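You operate a simulated robot arm through the tools that you are given. There is no shell and no other tool.

Carry out the task below with a simulated robot arm. There is one attempt and no reset: what you move stays moved.

## Task
Add one scoop of rice to the mixing bowl and shut the bin.
Fine: use the yellow scoop, tip it all out and put it back.

It is judged by the outcome, as a careful person would: the job done as asked, and still so three seconds after it is handed in. It fails if anything else is knocked over, pushed out of place, dropped, spilled or broken.

## Robot
A 7-joint arm with a fingered hand, fixed in place. Base frame: the origin is at the foot of the arm, x ahead of it, y to its left, z up. Lengths are in mm, angles in degrees, forces in N, time in s.
Its first joint turns from -166.0 to 166.0 degrees. Payload 4 kg.
The TCP is the grasp point between the finger pads, 30 mm short of the fingertips. In the tool frame z runs along the fingers and y along their closing line. The gripper opens to 104 mm. The gripper's body begins 35 mm behind the TCP. The gripper is a hand of 4 fingers: y runs from the thumb to the fingers, the wrist lies at [-15, -113, -190] in the tool frame, and closing takes about 1.5 s.
Orientation is that of the tool frame in the base frame, as [roll, pitch, yaw] about the fixed x, y, z axes, in that order (R = Rz(yaw) Ry(pitch) Rx(roll)). With the fingers straight down and the wrist toward the robot, the tool's x, y and z point along [0, 1, 0], [1, 0, 0] and [0, 0, -1] of the base frame.

## Interface
- The arm moves only by the tool nudge_tool. Its argument "targets" is a list that holds one entry, the list of rows, each a list of 6 numbers: the shift along the tool's x, y, z in units of 500 mm (1.0 is 500 mm), then the turn, a rotation vector about the tool's x, y, z in units of 60 degrees (1.0 is 60 degrees). In form: [[[x, y, z, ax, ay, az], ...]]. A call has 1 to 20 rows; each row is the pose to reach, as a shift and turn from the pose commanded when the call began, along the tool's axes at that moment. "gripper" is the opening, from 0 (shut) to 1 (fully open), set as the call begins (left out, the last holds). A call with a number of a shift or a turn outside -1 to 1 is refused whole. A row lasts 0.2 s, in which the tool goes at most 50 mm and 8.6 degrees; a call with a longer step from one row to the next is refused whole, and so is a gripper value outside its range. A pose out of reach is approached as far as the arm can. The call stops where the force on the tool passes 90 N (or 10 N more than at its start, if that is more) or the arm is blocked; 0.2 s more then pass. Each finger travels about 153 mm/s and halts on what it meets, pressing with about 28 N; the grip force reading is that of the motor and also rises with nothing between the fingers. The clock runs only during rows and for 0.2 s after the last one: add rows that repeat a pose to give the fingers time. It gives the time, the measured TCP pose, the force on the tool (base axes), the opening and the grip force at its end, in the units of the frame above (readings bear some noise), with the torque about the TCP (base axes, N m) and any sound that the robot's microphone picked up.
- Cameras (640 x 400 px; columns grow to the right, rows downward): "scene" is fixed at [220.1, 500, 1589.5]; the picture's right is [-0.94, -0.34, 0.00], its down [-0.21, 0.57, -0.79] and it looks along [0.27, -0.75, -0.61] (base axes); focal length 326 px, centre (320, 200). "wrist" rides on the gripper at [61, -92, -130] in the tool frame; the picture's right is [-0.81, 0.28, -0.52], its down [-0.53, -0.71, 0.46] and it looks along [-0.24, 0.65, 0.72] (tool axes); focal length 275 px, centre (320, 200). There is no depth. A picture from a camera that has moved, and an enlarged one, comes with that camera's place and axes in the base frame and with its lens.
- snapshot(camera): a new picture of that camera. It takes no simulated time.
- preshape(shape): the hand has 4 fingers and takes this shape, open, in about a second: jaw (thumb against the fingers, like two jaws); tri (thumb and two fingers); tip (a fingertip pinch); poke (one finger out to press); point (the index stretched); flat (the hand flat); cup (the hand cupped); fist (a fist). The gripper value then closes the fingers along that shape, each until it touches; the sizes above hold for jaw. It gives what a move gives, with no picture.
- close_up(camera, box): a new picture of the part [left, top, right, bottom] of that camera's present view, enlarged. It takes no simulated time.
- finish_job(): hands the job in; it is judged then, once.

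Places have to be worked out from the pictures, the camera data and where the tool is seen. Open the gripper and draw the arm clear of the work before you hand the job in, unless the task says otherwise.

The tools are called by a JSON object that holds its "name" and its "arguments". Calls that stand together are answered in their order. nudge_tool: Moves the arm, as the interface text tells. Its arguments: {"type":"object","properties":{"targets":{"type":"array","items":{"type":"array","items":{"type":"array","items":{"type":"number"}}}},"gripper":{"type":"number"}},"required":["targets"]} The other tools are called the same way: preshape (shape) gives the hand a shape; snapshot (camera) takes a picture; close_up (camera, box) takes an enlarged picture of a part of a camera's view; finish_job () hands the job in.

At the start:

```text
time_s: 0.0
eef_pos: [573.2, -165.5, 1212.1]
tcp_rot: [-180.0, 0.0, 90.0]
contact_force: [0.7, 0.2, -0.5]
wrist_torque: [-0.03, 0.0, 0.0]
width: 103.7
gripper_force: 0.1
shape: jaw
```

scene: 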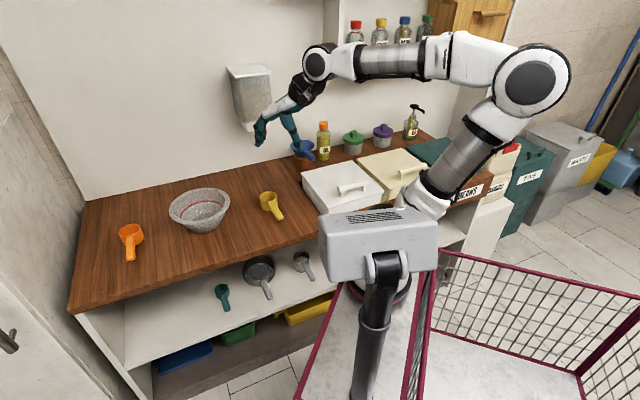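
wrist: 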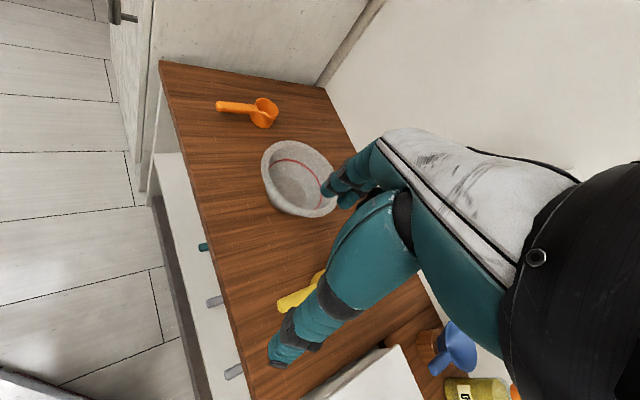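

I see a counter with an orange scoop, a mixing bowl, a yellow scoop and several lidded bins on the counter. I'll enlarge the parts of the scene to read labels and locate things before moving.

{"name": "close_up", "arguments": {"camera": "scene", "box": [240, 120, 400, 220]}}

{"name": "close_up", "arguments": {"camera": "scene", "box": [360, 100, 520, 200]}}

{"name": "close_up", "arguments": {"camera": "scene", "box": [100, 170, 300, 295]}}

{"name": "close_up", "arguments": {"camera": "scene", "box": [480, 100, 640, 200]}}

{"name": "close_up", "arguments": {"camera": "wrist", "box": [160, 200, 480, 400]}}

```text
4.00 times, centred on (320, 170) of scene
camera zoom: at [220.1, 500.0, 1589.5], right [-0.94, -0.34, 0.0], down [-0.21, 0.57, -0.79], along [0.27, -0.75, -0.61], focal length 1305 px, centre (320, 320)
```

zoom: 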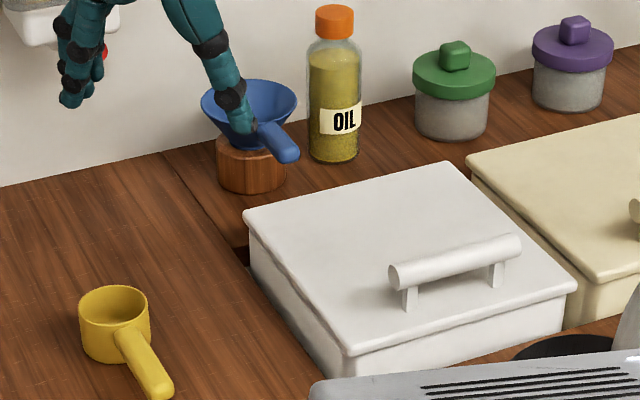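

```text
4.00 times, centred on (440, 150) of scene
camera zoom: at [220.1, 500.0, 1589.5], right [-0.94, -0.34, 0.0], down [-0.21, 0.57, -0.79], along [0.27, -0.75, -0.61], focal length 1305 px, centre (-160, 400)
```

zoom: 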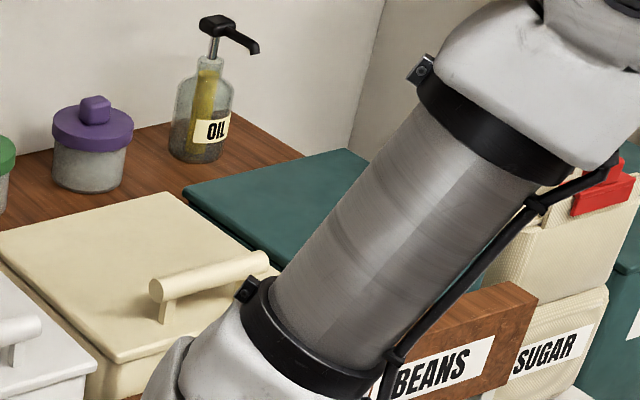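

```text
3.20 times, centred on (200, 232) of scene
camera zoom: at [220.1, 500.0, 1589.5], right [-0.94, -0.34, 0.0], down [-0.21, 0.57, -0.79], along [0.27, -0.75, -0.61], focal length 1044 px, centre (704, 96)
```

zoom: 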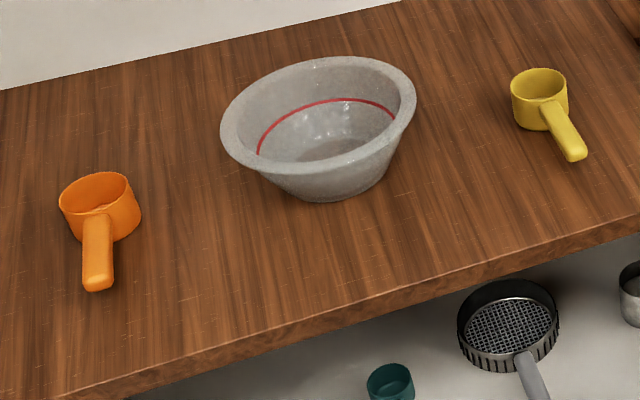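

```text
4.00 times, centred on (560, 150) of scene
camera zoom: at [220.1, 500.0, 1589.5], right [-0.94, -0.34, 0.0], down [-0.21, 0.57, -0.79], along [0.27, -0.75, -0.61], focal length 1305 px, centre (-640, 400)
```

zoom: 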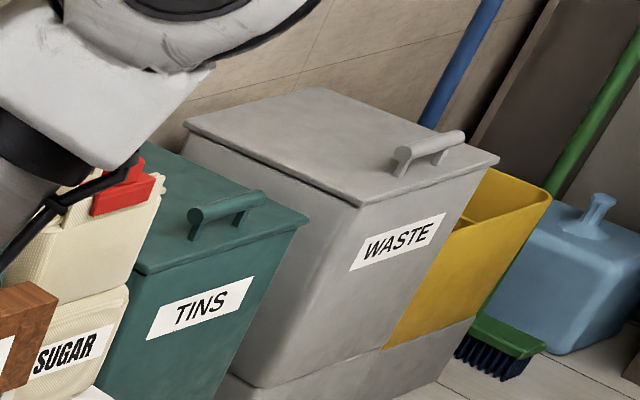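

```text
2.00 times, centred on (320, 300) of wrist
camera zoom: at [481.8, -103.2, 1343.1], right [0.28, -0.81, 0.52], down [-0.71, -0.53, -0.46], along [0.65, -0.24, -0.72], focal length 551 px, centre (320, 0)
```

zoom: 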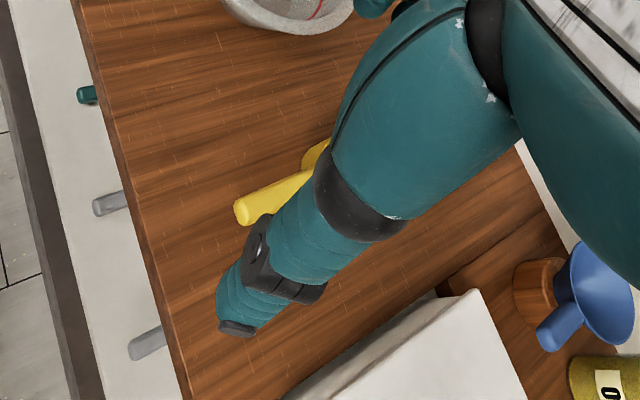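

I'll look closer at the region near the robot's base, and at the upper shelf, to understand obstacles.

{"name": "close_up", "arguments": {"camera": "scene", "box": [290, 180, 540, 400]}}

{"name": "close_up", "arguments": {"camera": "scene", "box": [220, 10, 380, 110]}}

{"name": "close_up", "arguments": {"camera": "scene", "box": [120, 230, 340, 390]}}

{"name": "close_up", "arguments": {"camera": "scene", "box": [320, 0, 480, 100]}}

```text
1.82 times, centred on (415, 290) of scene
camera zoom: at [220.1, 500.0, 1589.5], right [-0.94, -0.34, 0.0], down [-0.21, 0.57, -0.79], along [0.27, -0.75, -0.61], focal length 593 px, centre (147, 36)
```

zoom: 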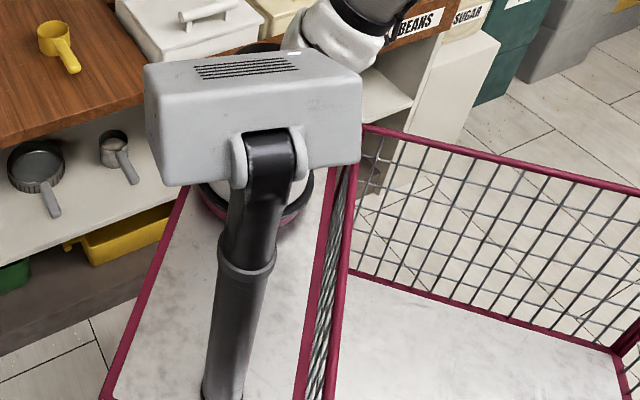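

```text
4.00 times, centred on (300, 60) of scene
camera zoom: at [220.1, 500.0, 1589.5], right [-0.94, -0.34, 0.0], down [-0.21, 0.57, -0.79], along [0.27, -0.75, -0.61], focal length 1305 px, centre (400, 760)
```

zoom: 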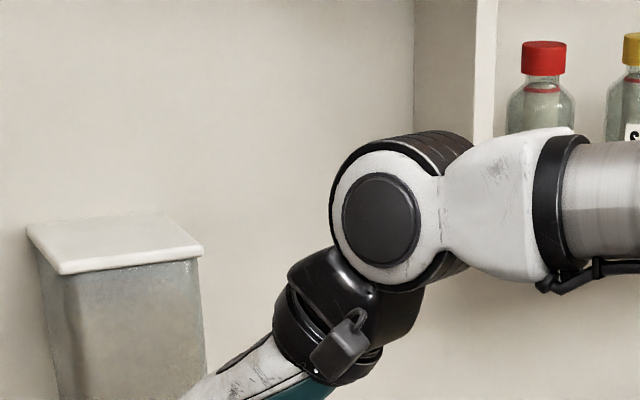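

```text
2.50 times, centred on (230, 310) of scene
camera zoom: at [220.1, 500.0, 1589.5], right [-0.94, -0.34, 0.0], down [-0.21, 0.57, -0.79], along [0.27, -0.75, -0.61], focal length 816 px, centre (545, -75)
```

zoom: 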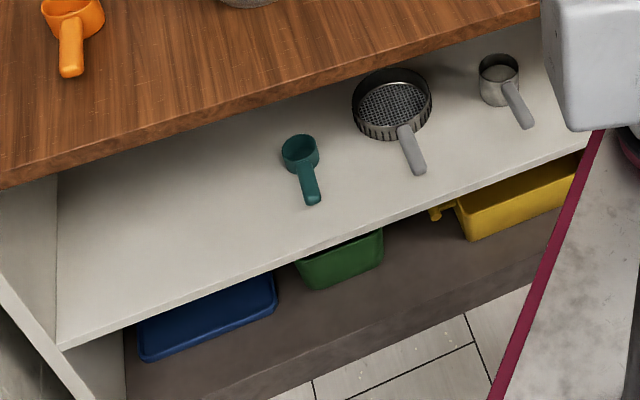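

```text
4.00 times, centred on (400, 50) of scene
camera zoom: at [220.1, 500.0, 1589.5], right [-0.94, -0.34, 0.0], down [-0.21, 0.57, -0.79], along [0.27, -0.75, -0.61], focal length 1305 px, centre (0, 800)
```

zoom: 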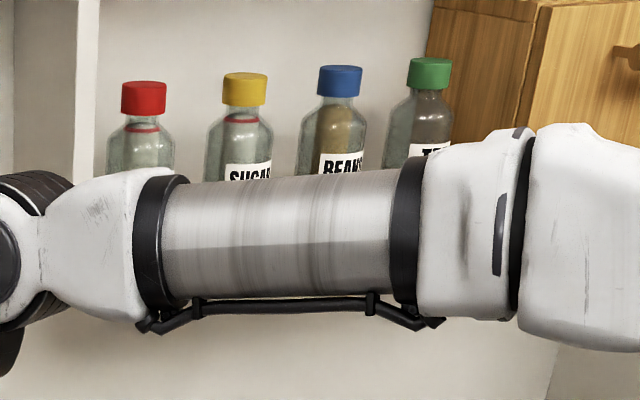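

The bin labels on the counter front are hidden by the arm (only "BEANS" under the teal one is readable). By triangulation I judge the counter top at z≈800, with its front edge running along direction (0.73, 0.68). I'll back the hand up and yaw it toward the counter so the wrist camera can see the labels.

{"name": "nudge_tool", "arguments": {"targets": [[[-0.002, -0.041, 0.012, 0, 0, 0.078], [-0.004, -0.082, 0.025, 0, 0, 0.156], [-0.006, -0.122, 0.037, 0, 0, 0.234], [-0.0075, -0.163, 0.05, 0, 0, 0.312], [-0.0093, -0.204, 0.062, 0, 0, 0.39], [-0.011, -0.245, 0.074, 0, 0, 0.468], [-0.013, -0.285, 0.087, 0, 0, 0.546], [-0.015, -0.326, 0.099, 0, 0, 0.624], [-0.017, -0.367, 0.112, 0, 0, 0.702], [-0.0186, -0.4076, 0.124, 0, 0, 0.78]]]}}

{"name": "snapshot", "arguments": {"camera": "scene"}}

{"name": "snapshot", "arguments": {"camera": "wrist"}}

```text
time_s: 2.2
eef_pos: [368.5, -175.3, 1158.3]
tcp_rot: [-179.9, 0.0, 43.0]
contact_force: [-0.5, -0.3, -0.2]
wrist_torque: [0.01, -0.02, 0.01]
width: 103.6
gripper_force: 0.0
shape: jaw
out of reach, approached as far as the arm can: row 10
```

```text
taken
```

scene: 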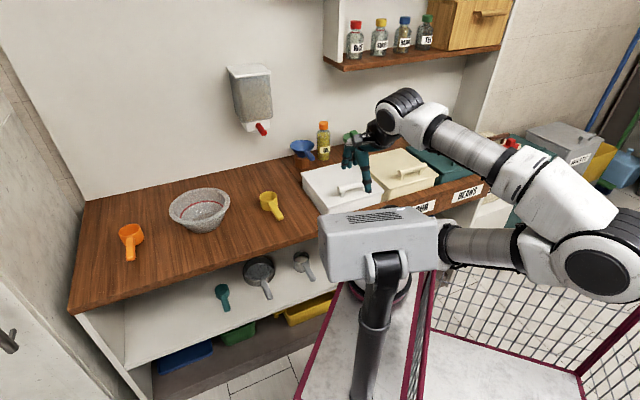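

```text
taken
camera wrist: at [351.6, -66.0, 1289.7], right [-0.4, -0.76, 0.52], down [-0.88, 0.16, -0.45], along [0.26, -0.64, -0.73], focal length 275 px, centre (320, 200)
```

wrist: 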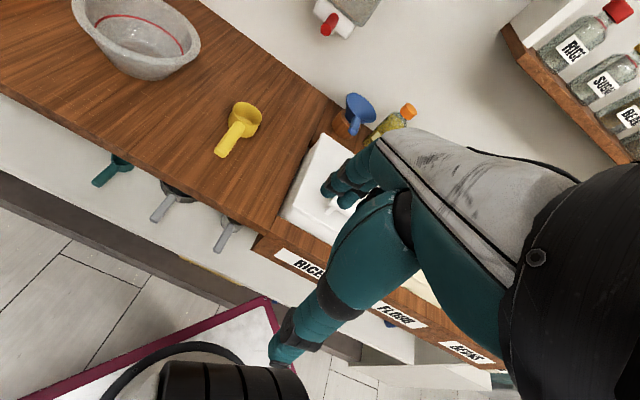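

The labels read RICE (white bin), FLOUR (cream), BEANS (teal). The tool's x/y now line up with the counter (x along it, y to the wall). I'll move the hand above the bins so the rice bin falls in the unobstructed left part of the wrist view.

{"name": "nudge_tool", "arguments": {"targets": [[[-0.062, 0.048, 0, 0, 0, 0], [-0.124, 0.096, 0, 0, 0, 0], [-0.186, 0.144, 0, 0, 0, 0], [-0.248, 0.192, 0, 0, 0, 0], [-0.31, 0.24, 0, 0, 0, 0], [-0.372, 0.288, 0, 0, 0, 0], [-0.434, 0.336, 0, 0, 0, 0], [-0.496, 0.384, 0, 0, 0, 0], [-0.558, 0.432, 0, 0, 0, 0], [-0.62, 0.48, 0, 0, 0, 0]]]}}

{"name": "snapshot", "arguments": {"camera": "scene"}}

{"name": "snapshot", "arguments": {"camera": "wrist"}}

```text
time_s: 4.4
eef_pos: [309.5, -561.6, 1160.6]
tcp_rot: [179.9, 0.0, 43.1]
contact_force: [-0.3, -0.2, 0.8]
wrist_torque: [-0.01, -0.02, 0.01]
width: 103.7
gripper_force: 0.1
shape: jaw
```

```text
taken
```

scene: 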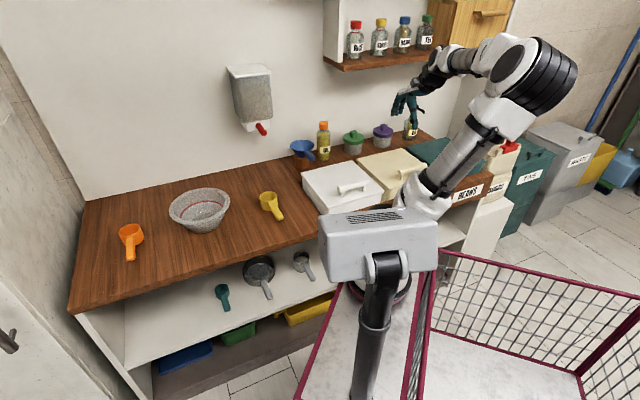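

```text
taken
camera wrist: at [291.5, -451.9, 1291.2], right [-0.4, -0.76, 0.52], down [-0.88, 0.16, -0.46], along [0.26, -0.64, -0.72], focal length 275 px, centre (320, 200)
```

wrist: 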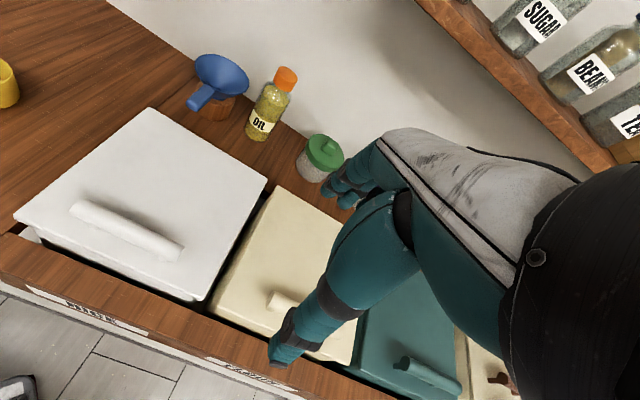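

The bins are sunk behind a front rail, and the rice lid handle runs parallel to the front. Let me enlarge the rice bin in both views.

{"name": "close_up", "arguments": {"camera": "wrist", "box": [0, 90, 288, 330]}}

{"name": "close_up", "arguments": {"camera": "scene", "box": [290, 130, 450, 230]}}

{"name": "close_up", "arguments": {"camera": "scene", "box": [215, 55, 315, 150]}}

```text
1.67 times, centred on (144, 210) of wrist
camera zoom: at [291.5, -451.9, 1291.2], right [-0.4, -0.76, 0.52], down [-0.88, 0.16, -0.46], along [0.26, -0.64, -0.72], focal length 459 px, centre (613, 183)
```

zoom: 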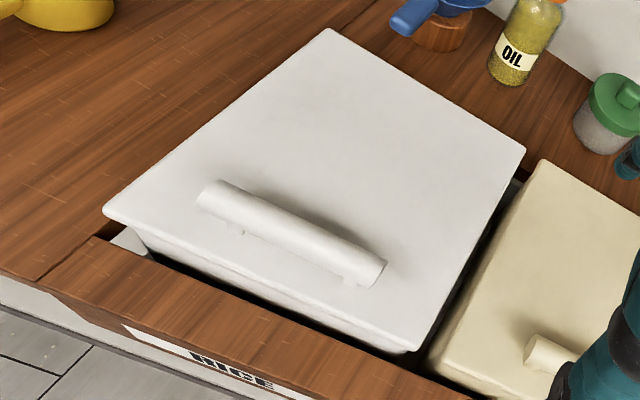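

```text
4.00 times, centred on (370, 180) of scene
camera zoom: at [220.1, 500.0, 1589.5], right [-0.94, -0.34, 0.0], down [-0.21, 0.57, -0.79], along [0.27, -0.75, -0.61], focal length 1305 px, centre (120, 280)
```

zoom: 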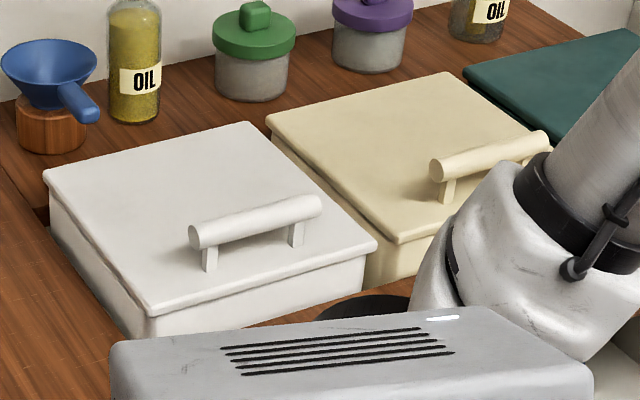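

```text
4.21 times, centred on (265, 102) of scene
camera zoom: at [220.1, 500.0, 1589.5], right [-0.94, -0.34, 0.0], down [-0.21, 0.57, -0.79], along [0.27, -0.75, -0.61], focal length 1374 px, centre (552, 610)
```

zoom: 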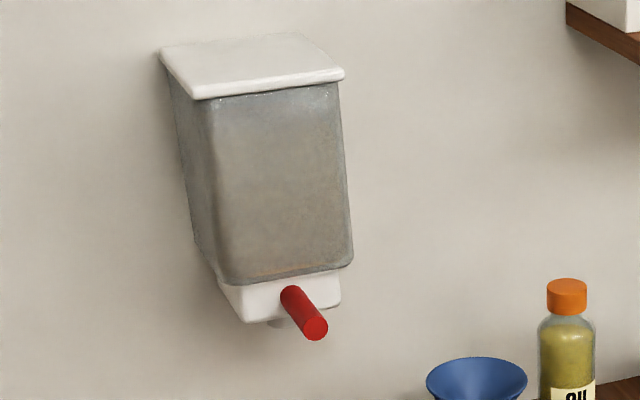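

I estimate the rice lid at z≈850, A(-139..102), N(627..881) in counter-aligned axes (counter yaw ≈44°), with the handle bar at about (440,-484,895). Next I look closely at the yellow scoop, moving the camera over it.

{"name": "nudge_tool", "arguments": {"targets": [[[0.0618, 0.0204, 0, 0, 0, 0], [0.1236, 0.0408, 0.0, 0, 0, 0], [0.1854, 0.0612, 0.02, 0, 0, 0], [0.2472, 0.0816, 0.06, 0, 0, 0], [0.309, 0.102, 0.1, 0, 0, 0], [0.3708, 0.1224, 0.14, 0, 0, 0], [0.4326, 0.1428, 0.18, 0, 0, -0.005], [0.4944, 0.1632, 0.22, 0, 0, -0.01], [0.5562, 0.1836, 0.25, 0, 0, -0.015], [0.618, 0.204, 0.28, 0, 0, -0.015]]]}}

{"name": "snapshot", "arguments": {"camera": "wrist"}}

{"name": "close_up", "arguments": {"camera": "scene", "box": [290, 130, 450, 230]}}

```text
time_s: 6.6
eef_pos: [604.2, -425.3, 1018.1]
tcp_rot: [180.0, 0.0, 44.1]
contact_force: [-0.2, -0.5, -0.2]
wrist_torque: [0.02, -0.03, -0.01]
width: 103.8
gripper_force: 0.1
shape: jaw
```

```text
taken
camera wrist: at [585.0, -315.5, 1149.6], right [-0.39, -0.76, 0.52], down [-0.88, 0.14, -0.46], along [0.27, -0.63, -0.72], focal length 275 px, centre (320, 200)
```

wrist: 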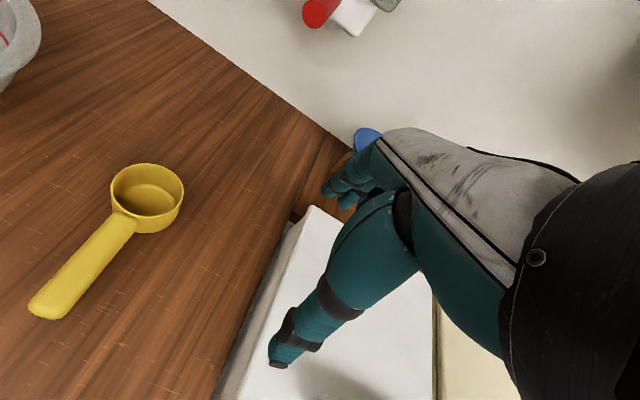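

```text
4.00 times, centred on (370, 180) of scene
camera zoom: at [220.1, 500.0, 1589.5], right [-0.94, -0.34, 0.0], down [-0.21, 0.57, -0.79], along [0.27, -0.75, -0.61], focal length 1305 px, centre (120, 280)
```

zoom: 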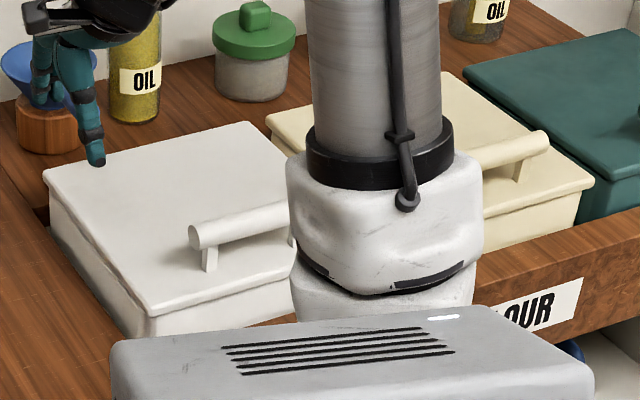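

Let me enlarge the scoop and the two views for triangulation.

{"name": "close_up", "arguments": {"camera": "wrist", "box": [0, 130, 240, 340]}}

{"name": "close_up", "arguments": {"camera": "scene", "box": [250, 180, 298, 228]}}

{"name": "close_up", "arguments": {"camera": "scene", "box": [160, 175, 240, 240]}}

```text
1.90 times, centred on (120, 235) of wrist
camera zoom: at [585.0, -315.5, 1149.6], right [-0.39, -0.76, 0.52], down [-0.88, 0.14, -0.46], along [0.27, -0.63, -0.72], focal length 524 px, centre (701, 133)
```

zoom: 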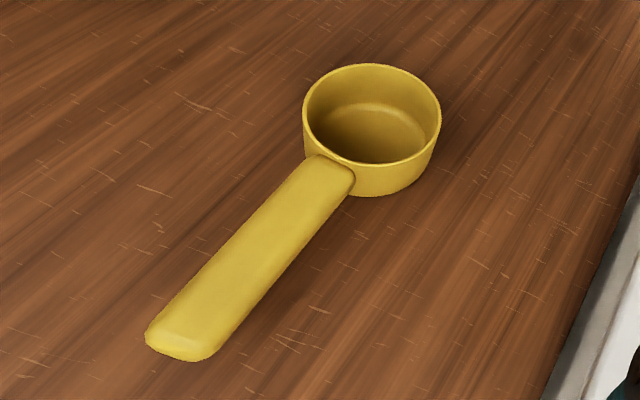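

```text
8.33 times, centred on (274, 204) of scene
camera zoom: at [220.1, 500.0, 1589.5], right [-0.94, -0.34, 0.0], down [-0.21, 0.57, -0.79], along [0.27, -0.75, -0.61], focal length 2720 px, centre (703, 167)
```

zoom: 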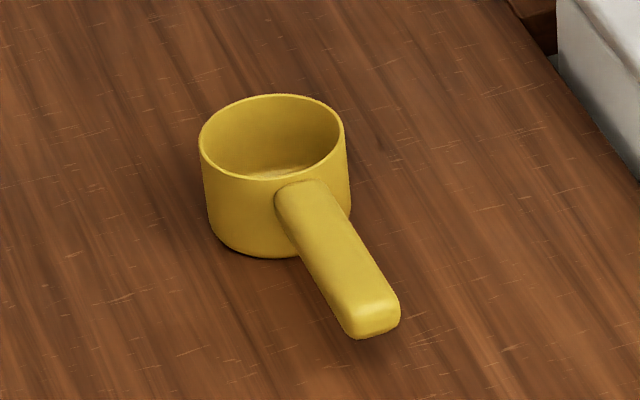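

```text
6.15 times, centred on (200, 208) of scene
camera zoom: at [220.1, 500.0, 1589.5], right [-0.94, -0.34, 0.0], down [-0.21, 0.57, -0.79], along [0.27, -0.75, -0.61], focal length 2008 px, centre (1058, 154)
```

zoom: 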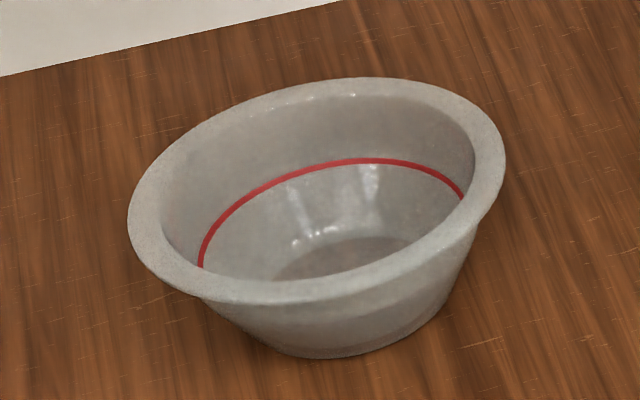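

Scoop: cup rim centre about (739,-360), rim z≈857, cup about 65 mm wide and 44 mm high, handle pointing to the robot (yaw ≈137°), end about 119 mm from the centre. Now I check what the hand itself looks like from the scene camera.

{"name": "close_up", "arguments": {"camera": "scene", "box": [270, 80, 400, 180]}}

{"name": "close_up", "arguments": {"camera": "wrist", "box": [240, 110, 560, 390]}}

```text
4.00 times, centred on (335, 130) of scene
camera zoom: at [220.1, 500.0, 1589.5], right [-0.94, -0.34, 0.0], down [-0.21, 0.57, -0.79], along [0.27, -0.75, -0.61], focal length 1305 px, centre (260, 480)
```

zoom: 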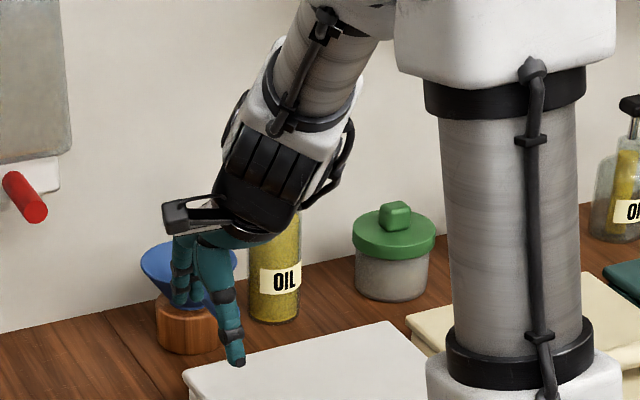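

```text
1.43 times, centred on (400, 250) of wrist
camera zoom: at [585.0, -315.5, 1149.6], right [-0.39, -0.76, 0.52], down [-0.88, 0.14, -0.46], along [0.27, -0.63, -0.72], focal length 393 px, centre (206, 129)
```

zoom: 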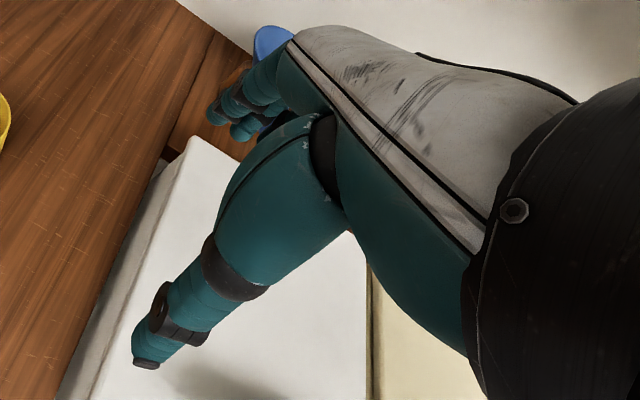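

The hand has three fingers in a row opposing a thumb, so bars along tool x grip best: that fits the lid bar directly. I'll hover over the rice lid's handle (A≈-18, N≈657) before descending.

{"name": "nudge_tool", "arguments": {"targets": [[[-0.0524, -0.0227, 0.01, 0, 0, 0], [-0.1047, -0.0453, 0.03, 0, 0, 0], [-0.1571, -0.068, 0.05, 0, 0, 0], [-0.2094, -0.0907, 0.07, 0, 0, 0], [-0.2618, -0.1133, 0.09, 0, 0, 0], [-0.3146, -0.136, 0.106, 0, 0, 0]]], "gripper": 0.9}}

{"name": "snapshot", "arguments": {"camera": "wrist"}}

{"name": "close_up", "arguments": {"camera": "scene", "box": [290, 110, 450, 230]}}

```text
time_s: 8.0
eef_pos: [442.2, -485.0, 964.8]
tcp_rot: [-180.0, 0.1, 44.0]
contact_force: [-0.6, 0.3, 0.0]
wrist_torque: [-0.01, -0.01, 0.02]
width: 93.7
gripper_force: 0.3
shape: jaw
```

```text
taken
camera wrist: at [422.0, -374.9, 1095.3], right [-0.39, -0.76, 0.52], down [-0.88, 0.14, -0.46], along [0.27, -0.63, -0.72], focal length 275 px, centre (320, 200)
```

wrist: 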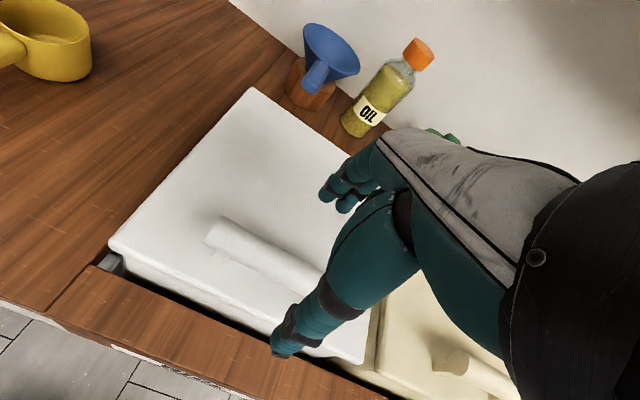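

```text
3.33 times, centred on (370, 170) of scene
camera zoom: at [220.1, 500.0, 1589.5], right [-0.94, -0.34, 0.0], down [-0.21, 0.57, -0.79], along [0.27, -0.75, -0.61], focal length 1088 px, centre (153, 300)
```

zoom: 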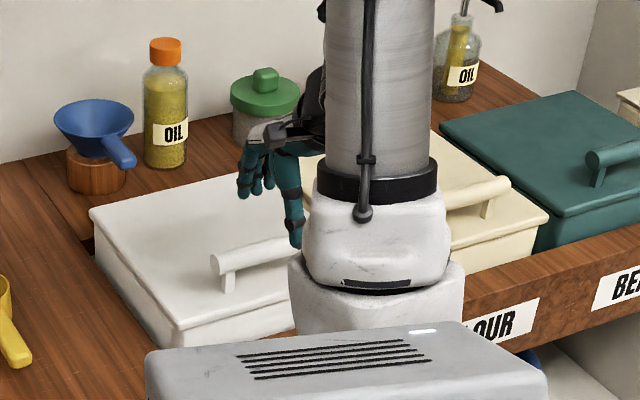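

The measured bar end (A≈43, N≈655) agrees with the hand centred at A=-19, N=656. I descend slowly over the bar.

{"name": "nudge_tool", "arguments": {"targets": [[[0, 0, 0.04, 0, 0, 0], [0, 0, 0.08, 0, 0, 0], [0, 0, 0.11, 0, 0, 0], [0, 0, 0.125, 0, 0, 0], [0, 0, 0.132, 0, 0, 0], [0, 0, 0.136, 0, 0, 0]]]}}

{"name": "snapshot", "arguments": {"camera": "wrist"}}

```text
time_s: 9.4
eef_pos: [442.2, -485.0, 897.9]
tcp_rot: [180.0, 0.0, 44.1]
contact_force: [-0.3, -0.3, 0.5]
wrist_torque: [-0.03, 0.01, 0.0]
width: 93.8
gripper_force: 0.1
shape: jaw
```

```text
taken
camera wrist: at [423.3, -375.4, 1028.7], right [-0.39, -0.76, 0.52], down [-0.88, 0.14, -0.46], along [0.27, -0.63, -0.72], focal length 275 px, centre (320, 200)
```

wrist: 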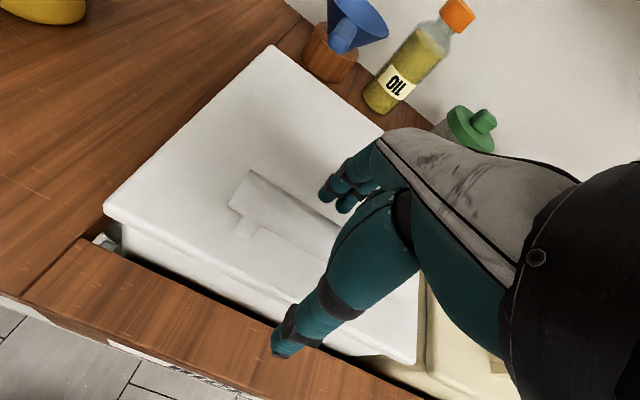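

No contact yet, with the fingertips straddling the bar. I close on the bar.

{"name": "nudge_tool", "arguments": {"targets": [[[0, 0, 0, 0, 0, 0], [0, 0, 0, 0, 0, 0], [0, 0, 0, 0, 0, 0], [0, 0, 0, 0, 0, 0], [0, 0, 0, 0, 0, 0], [0, 0, 0, 0, 0, 0], [0, 0, 0, 0, 0, 0], [0, 0, 0, 0, 0, 0]]], "gripper": 0}}

{"name": "snapshot", "arguments": {"camera": "wrist"}}

```text
time_s: 11.2
eef_pos: [443.1, -486.0, 897.8]
tcp_rot: [180.0, 0.1, 44.1]
contact_force: [-2.5, 1.7, -1.1]
wrist_torque: [0.1, -0.04, 0.05]
width: 12.5
gripper_force: 27.8
shape: jaw
```

```text
taken
camera wrist: at [423.2, -375.4, 1028.8], right [-0.39, -0.76, 0.52], down [-0.88, 0.14, -0.46], along [0.27, -0.63, -0.72], focal length 275 px, centre (320, 200)
```

wrist: 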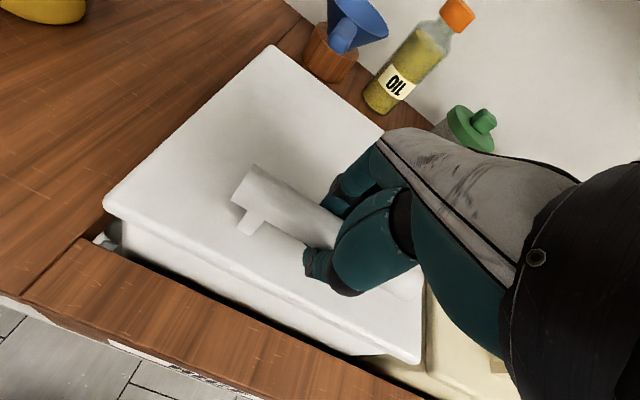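

The bar is gripped (12.5 mm). I lift gently along the expected hinge arc by about 5° to feel whether the lid swings up.

{"name": "nudge_tool", "arguments": {"targets": [[[0, 0.001, -0.008, 0, 0, 0], [0, 0.003, -0.016, 0, 0, 0], [0, 0.005, -0.024, 0, 0, 0], [0, 0.007, -0.032, 0, 0, 0], [0, 0.01, -0.04, 0, 0, 0]]]}}

{"name": "snapshot", "arguments": {"camera": "wrist"}}

{"name": "close_up", "arguments": {"camera": "scene", "box": [290, 110, 450, 230]}}

```text
time_s: 12.4
eef_pos: [447.3, -488.7, 916.7]
tcp_rot: [179.9, 0.0, 44.0]
contact_force: [0.1, -1.1, -3.1]
wrist_torque: [0.07, 0.02, 0.01]
width: 12.7
gripper_force: 28.1
shape: jaw
```

```text
taken
camera wrist: at [427.1, -379.1, 1048.4], right [-0.39, -0.76, 0.52], down [-0.88, 0.14, -0.46], along [0.27, -0.63, -0.72], focal length 275 px, centre (320, 200)
```

wrist: 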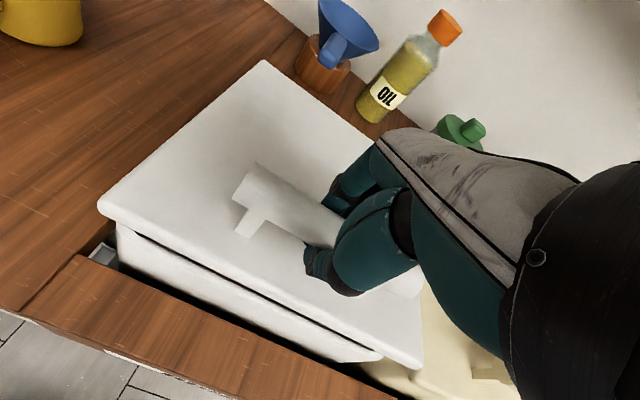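

```text
3.33 times, centred on (370, 170) of scene
camera zoom: at [220.1, 500.0, 1589.5], right [-0.94, -0.34, 0.0], down [-0.21, 0.57, -0.79], along [0.27, -0.75, -0.61], focal length 1088 px, centre (153, 300)
```

zoom: 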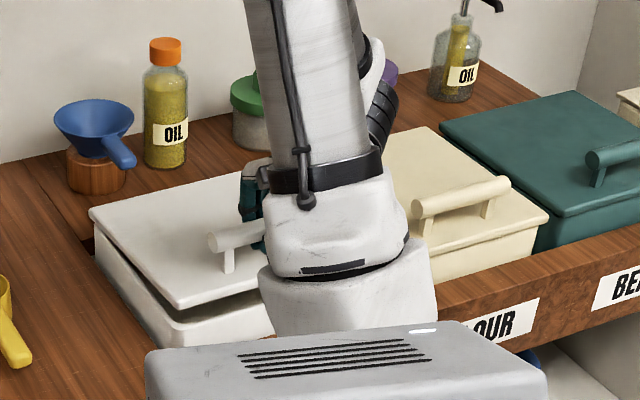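

The lid is hinged at the back and swings up with only ~3 N. I continue along the arc to about 45° and read the load.

{"name": "nudge_tool", "arguments": {"targets": [[[0, 0.0136, -0.038, 0, 0, 0], [0, 0.0302, -0.0746, 0, 0, 0], [0, 0.05, -0.1098, 0, 0, 0], [0, 0.073, -0.143, 0, 0, 0], [0, 0.0986, -0.174, 0, 0, 0], [0, 0.1268, -0.2028, 0, 0, 0], [0, 0.1574, -0.229, 0, 0, 0], [0, 0.1902, -0.2524, 0, 0, 0], [0, 0.1902, -0.2524, 0, 0, 0], [0, 0.1902, -0.2524, 0, 0, 0]]]}}

{"name": "snapshot", "arguments": {"camera": "wrist"}}

{"name": "snapshot", "arguments": {"camera": "scene"}}

```text
time_s: 14.6
eef_pos: [515.9, -559.1, 1041.4]
tcp_rot: [-179.7, 0.0, 44.2]
contact_force: [25.6, -15.8, -61.8]
wrist_torque: [1.26, 0.95, 0.26]
width: 12.5
gripper_force: 28.4
shape: jaw
```

```text
taken
camera wrist: at [496.0, -450.1, 1172.3], right [-0.39, -0.76, 0.52], down [-0.88, 0.14, -0.45], along [0.27, -0.63, -0.73], focal length 275 px, centre (320, 200)
```

wrist: 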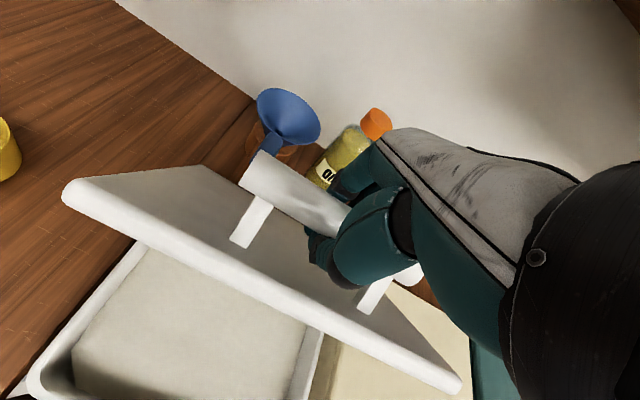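

```text
taken
```

scene: 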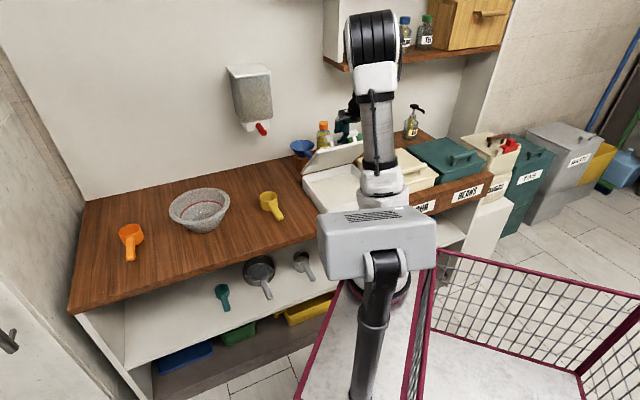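

The load rose to ~70 N pulling toward the hinge, so my assumed radius is a bit too long (about 223 mm rather than 231). I ease the command toward the measured position and re-read.

{"name": "nudge_tool", "arguments": {"targets": [[[0, 0.003, 0.0026, 0, 0, 0], [0, 0.0062, 0.0052, 0, 0, 0], [0, 0.0062, 0.0052, 0, 0, 0]]]}}

{"name": "close_up", "arguments": {"camera": "wrist", "box": [0, 150, 480, 400]}}

```text
time_s: 15.4
eef_pos: [515.7, -560.7, 1040.3]
tcp_rot: [-179.9, 0.0, 44.1]
contact_force: [19.0, -5.0, -35.0]
wrist_torque: [0.64, 0.56, 0.26]
width: 12.4
gripper_force: 28.4
shape: jaw
```

```text
1.33 times, centred on (240, 275) of wrist
camera zoom: at [497.1, -451.2, 1171.3], right [-0.39, -0.76, 0.52], down [-0.88, 0.14, -0.46], along [0.27, -0.63, -0.73], focal length 367 px, centre (427, 100)
```

zoom: 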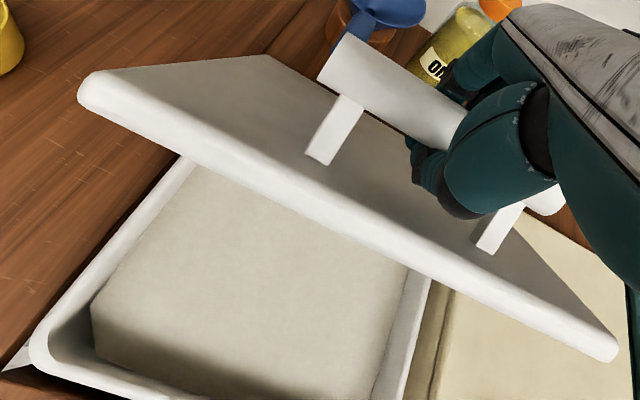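

Force halved. One more easing step.

{"name": "nudge_tool", "arguments": {"targets": [[[0, 0.0035, 0.003, 0, 0, 0], [0, 0.0065, 0.006, 0, 0, 0], [0, 0.0065, 0.006, 0, 0, 0]]]}}

```text
time_s: 16.2
eef_pos: [517.5, -561.9, 1038.5]
tcp_rot: [-180.0, 0.0, 44.1]
contact_force: [14.2, 4.1, -11.3]
wrist_torque: [0.17, 0.23, 0.28]
width: 11.8
gripper_force: 28.3
shape: jaw
```

Down to ~12 N plus a small sideways component. I continue the arc in ~10° increments with force feedback.

{"name": "nudge_tool", "arguments": {"targets": [[[0.001, 0.017, -0.0085, 0, 0, 0], [0.0015, 0.035, -0.0165, 0, 0, 0], [0.002, 0.052, -0.0235, 0, 0, 0], [0.002, 0.069, -0.0295, 0, 0, 0], [0.002, 0.069, -0.0295, 0, 0, 0]]]}}

```text
time_s: 17.4
eef_pos: [543.3, -588.0, 1053.2]
tcp_rot: [-179.9, 0.0, 44.1]
contact_force: [7.6, 1.7, -17.1]
wrist_torque: [0.32, 0.26, 0.19]
width: 11.7
gripper_force: 28.1
shape: jaw
```

Circle fit puts the hinge about 203 mm behind and 43 mm below the original bar position. I continue to roughly 80° while tilting the hand slightly with the lid.

{"name": "nudge_tool", "arguments": {"targets": [[[0.0005, 0.0175, -0.003, 0.015, 0, 0], [0.0005, 0.035, -0.005, 0.033, 0, 0], [0.001, 0.0525, -0.007, 0.058, 0, 0], [0.001, 0.07, -0.008, 0.083, 0, 0], [0.001, 0.088, -0.009, 0.108, 0, 0], [0.001, 0.106, -0.0094, 0.133, 0, 0], [0.001, 0.124, -0.0094, 0.167, 0, 0], [0.001, 0.1416, -0.009, 0.2, 0, 0], [0.001, 0.1416, -0.009, 0.2, 0, 0]]]}}

{"name": "snapshot", "arguments": {"camera": "wrist"}}

{"name": "snapshot", "arguments": {"camera": "scene"}}

```text
time_s: 19.4
eef_pos: [591.5, -636.6, 1057.8]
tcp_rot: [-168.1, 0.1, 44.1]
contact_force: [-1.6, 0.9, -0.6]
wrist_torque: [-0.02, 0.0, 0.02]
width: 10.5
gripper_force: 27.8
shape: jaw
```

```text
taken
camera wrist: at [591.8, -548.0, 1205.0], right [-0.32, -0.83, 0.45], down [-0.93, 0.2, -0.3], along [0.16, -0.51, -0.84], focal length 275 px, centre (320, 200)
```

wrist: 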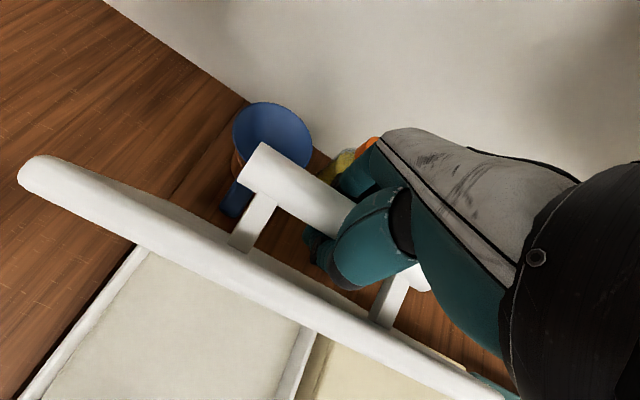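

```text
taken
```

scene: 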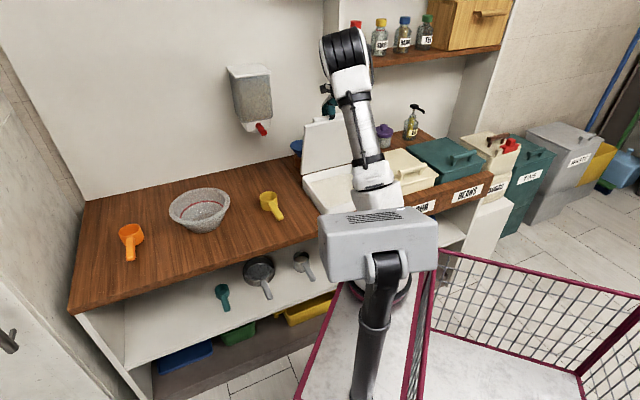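

Near vertical now and the load is essentially zero. I continue slightly past vertical in small steps to see whether there's a stop.

{"name": "nudge_tool", "arguments": {"targets": [[[0, 0.0166, -0.0035, 0.02, 0, 0], [0, 0.0332, -0.007, 0.04, 0, 0], [0, 0.05, -0.0082, 0.06, 0, 0], [0, 0.0676, -0.0092, 0.08, 0, 0], [0, 0.0676, -0.0092, 0.08, 0, 0]]]}}

{"name": "snapshot", "arguments": {"camera": "wrist"}}

{"name": "close_up", "arguments": {"camera": "scene", "box": [270, 80, 430, 220]}}

```text
time_s: 20.6
eef_pos: [614.0, -661.2, 1055.3]
tcp_rot: [-163.2, 0.0, 44.1]
contact_force: [-0.1, 1.2, -0.1]
wrist_torque: [0.01, -0.01, 0.02]
width: 10.5
gripper_force: 27.9
shape: jaw
```

```text
taken
camera wrist: at [624.0, -581.3, 1207.2], right [-0.29, -0.86, 0.42], down [-0.95, 0.21, -0.23], along [0.11, -0.46, -0.88], focal length 275 px, centre (320, 200)
```

wrist: 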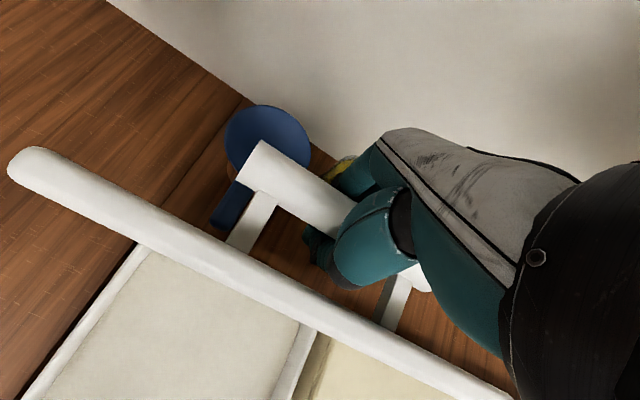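

```text
2.86 times, centred on (350, 150) of scene
camera zoom: at [220.1, 500.0, 1589.5], right [-0.94, -0.34, 0.0], down [-0.21, 0.57, -0.79], along [0.27, -0.75, -0.61], focal length 932 px, centre (234, 343)
```

zoom: 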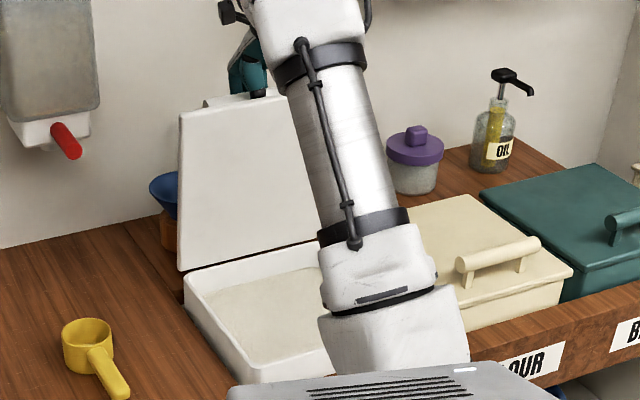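

The lid is at about 90° with no resistance. I push ~12° further, watching for a stop.

{"name": "nudge_tool", "arguments": {"targets": [[[0, 0.0144, -0.0007, 0.015, 0, 0], [0, 0.0288, -0.0014, 0.03, 0, 0], [0, 0.0435, -0.001, 0.045, 0, 0], [0, 0.0582, -0.0008, 0.06, 0, 0], [0, 0.073, 0.0005, 0.075, 0, 0], [0, 0.0876, 0.0018, 0.09, 0, 0]]]}}

{"name": "close_up", "arguments": {"camera": "scene", "box": [270, 80, 430, 220]}}

```text
time_s: 22.1
eef_pos: [637.5, -685.2, 1045.1]
tcp_rot: [-156.8, -0.2, 44.1]
contact_force: [-44.0, 54.9, 20.1]
wrist_torque: [-1.13, -0.91, 0.0]
width: 30.8
gripper_force: 28.1
shape: jaw
stopped in row 6: the force on the tool passed its limit at 93 N (the readings are from after the stop); the commanded pose is now the measured one
```

```text
2.86 times, centred on (350, 150) of scene
camera zoom: at [220.1, 500.0, 1589.5], right [-0.94, -0.34, 0.0], down [-0.21, 0.57, -0.79], along [0.27, -0.75, -0.61], focal length 932 px, centre (234, 343)
```

zoom: 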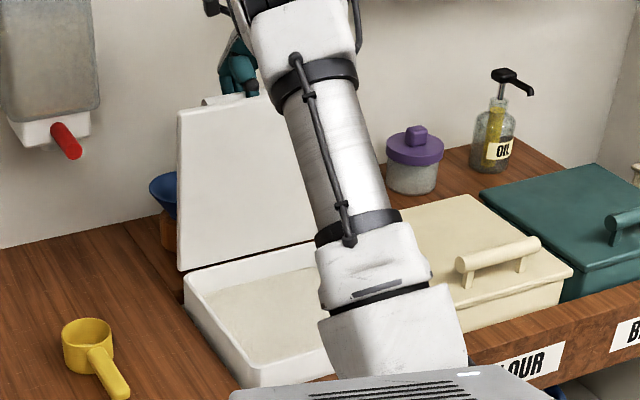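

I met the lid's stop at about 90°. I back off to relieve the force.

{"name": "nudge_tool", "arguments": {"targets": [[[0, -0.0207, 0.002, -0.02, 0, 0], [0, -0.04, 0.004, -0.05, 0, 0], [0, -0.046, 0.004, -0.06, 0, 0], [0, -0.046, 0.004, -0.06, 0, 0]]]}}

{"name": "snapshot", "arguments": {"camera": "wrist"}}

```text
time_s: 23.1
eef_pos: [626.2, -672.4, 1050.1]
tcp_rot: [-161.0, -0.1, 44.1]
contact_force: [-17.1, 19.4, 16.1]
wrist_torque: [-0.23, -0.22, -0.01]
width: 14.4
gripper_force: 27.8
shape: jaw
```

```text
taken
camera wrist: at [639.2, -597.3, 1203.9], right [-0.28, -0.87, 0.4], down [-0.95, 0.22, -0.2], along [0.09, -0.44, -0.9], focal length 275 px, centre (320, 200)
```

wrist: 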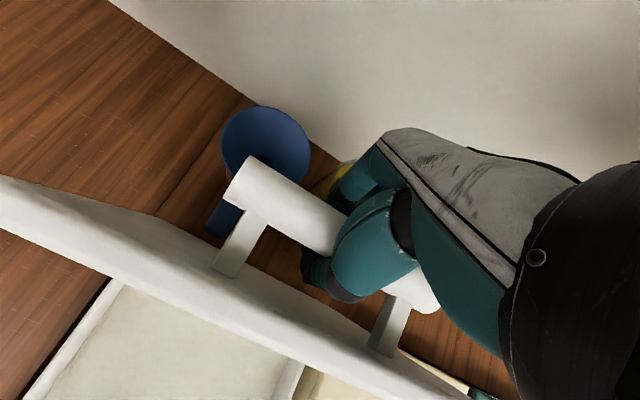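

Still 25 N against the stop (≈95° opening). I ease back a little more so the grip is neutral.

{"name": "nudge_tool", "arguments": {"targets": [[[0, -0.008, 0.001, -0.01, 0, 0], [0, -0.0164, 0.0014, -0.02, 0, 0], [0, -0.0164, 0.0014, -0.02, 0, 0]]]}}

```text
time_s: 23.9
eef_pos: [622.6, -666.9, 1050.3]
tcp_rot: [-162.1, -0.2, 44.1]
contact_force: [-2.3, 3.9, 1.3]
wrist_torque: [-0.05, 0.01, 0.0]
width: 10.6
gripper_force: 27.6
shape: jaw
```

Neutral now. I open the fingers slightly (thumb still stands in the way of the bar) to see whether the lid stays up by itself.

{"name": "nudge_tool", "arguments": {"targets": [[[0, 0, 0, 0, 0, 0], [0, 0, 0, 0, 0, 0], [0, 0, 0, 0, 0, 0], [0, 0, 0, 0, 0, 0], [0, 0, 0, 0, 0, 0]]], "gripper": 0.36}}

{"name": "snapshot", "arguments": {"camera": "wrist"}}

{"name": "close_up", "arguments": {"camera": "scene", "box": [270, 80, 430, 220]}}

```text
time_s: 25.1
eef_pos: [621.5, -668.4, 1050.0]
tcp_rot: [-161.9, -0.1, 44.2]
contact_force: [-0.3, -0.6, 0.2]
wrist_torque: [-0.02, -0.01, 0.01]
width: 36.6
gripper_force: 0.0
shape: jaw
```

```text
taken
camera wrist: at [632.5, -591.0, 1203.6], right [-0.29, -0.87, 0.41], down [-0.95, 0.22, -0.21], along [0.1, -0.45, -0.89], focal length 275 px, centre (320, 200)
```

wrist: 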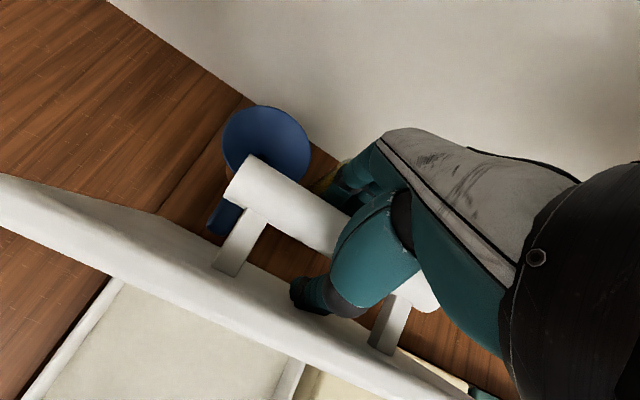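

```text
2.86 times, centred on (350, 150) of scene
camera zoom: at [220.1, 500.0, 1589.5], right [-0.94, -0.34, 0.0], down [-0.21, 0.57, -0.79], along [0.27, -0.75, -0.61], focal length 932 px, centre (234, 343)
```

zoom: 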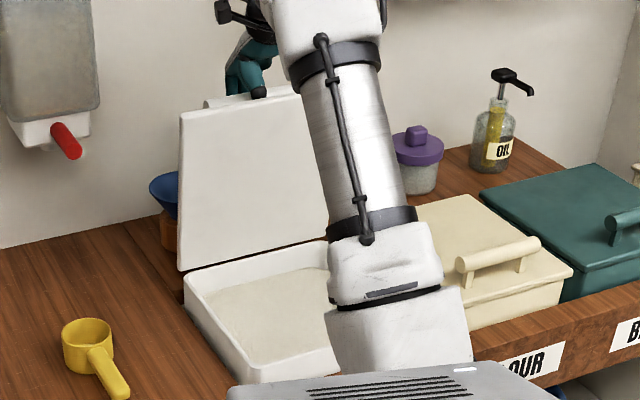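

The lid stands on its own with zero load. I withdraw the hand straight up, parallel to the lid.

{"name": "nudge_tool", "arguments": {"targets": [[[0, -0.0045, -0.0195, 0, 0, 0], [0, -0.009, -0.039, 0, 0, 0], [0, -0.0135, -0.0585, 0, 0, 0], [0, -0.018, -0.078, 0, 0, 0], [0, -0.0225, -0.0975, 0, 0, 0], [0, -0.027, -0.117, 0, 0, 0], [0, -0.0318, -0.1368, 0, 0, 0], [0, -0.0363, -0.1563, 0, 0, 0]]]}}

{"name": "close_up", "arguments": {"camera": "scene", "box": [270, 40, 430, 220]}}

{"name": "snapshot", "arguments": {"camera": "wrist"}}

```text
time_s: 26.9
eef_pos: [625.4, -673.0, 1130.0]
tcp_rot: [-162.0, -0.2, 44.1]
contact_force: [0.6, -0.4, 0.2]
wrist_torque: [0.02, 0.02, -0.04]
width: 37.1
gripper_force: 0.0
shape: jaw
```

```text
2.22 times, centred on (350, 130) of scene
camera zoom: at [220.1, 500.0, 1589.5], right [-0.94, -0.34, 0.0], down [-0.21, 0.57, -0.79], along [0.27, -0.75, -0.61], focal length 725 px, centre (253, 356)
```

zoom: 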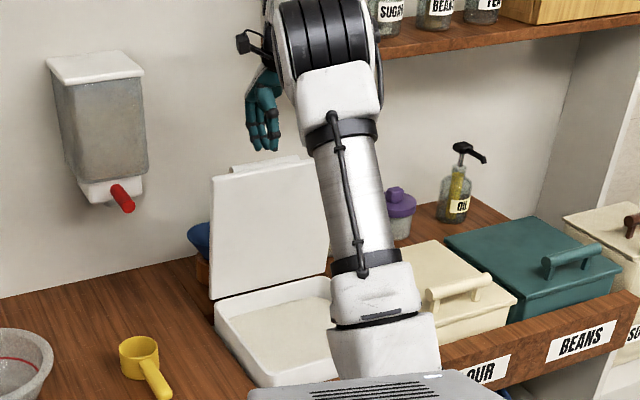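

```text
taken
camera wrist: at [636.5, -596.5, 1283.5], right [-0.29, -0.87, 0.4], down [-0.95, 0.22, -0.21], along [0.1, -0.45, -0.89], focal length 275 px, centre (320, 200)
```

wrist: 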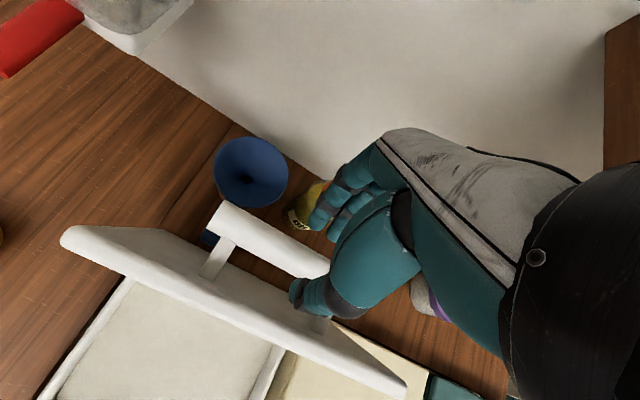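

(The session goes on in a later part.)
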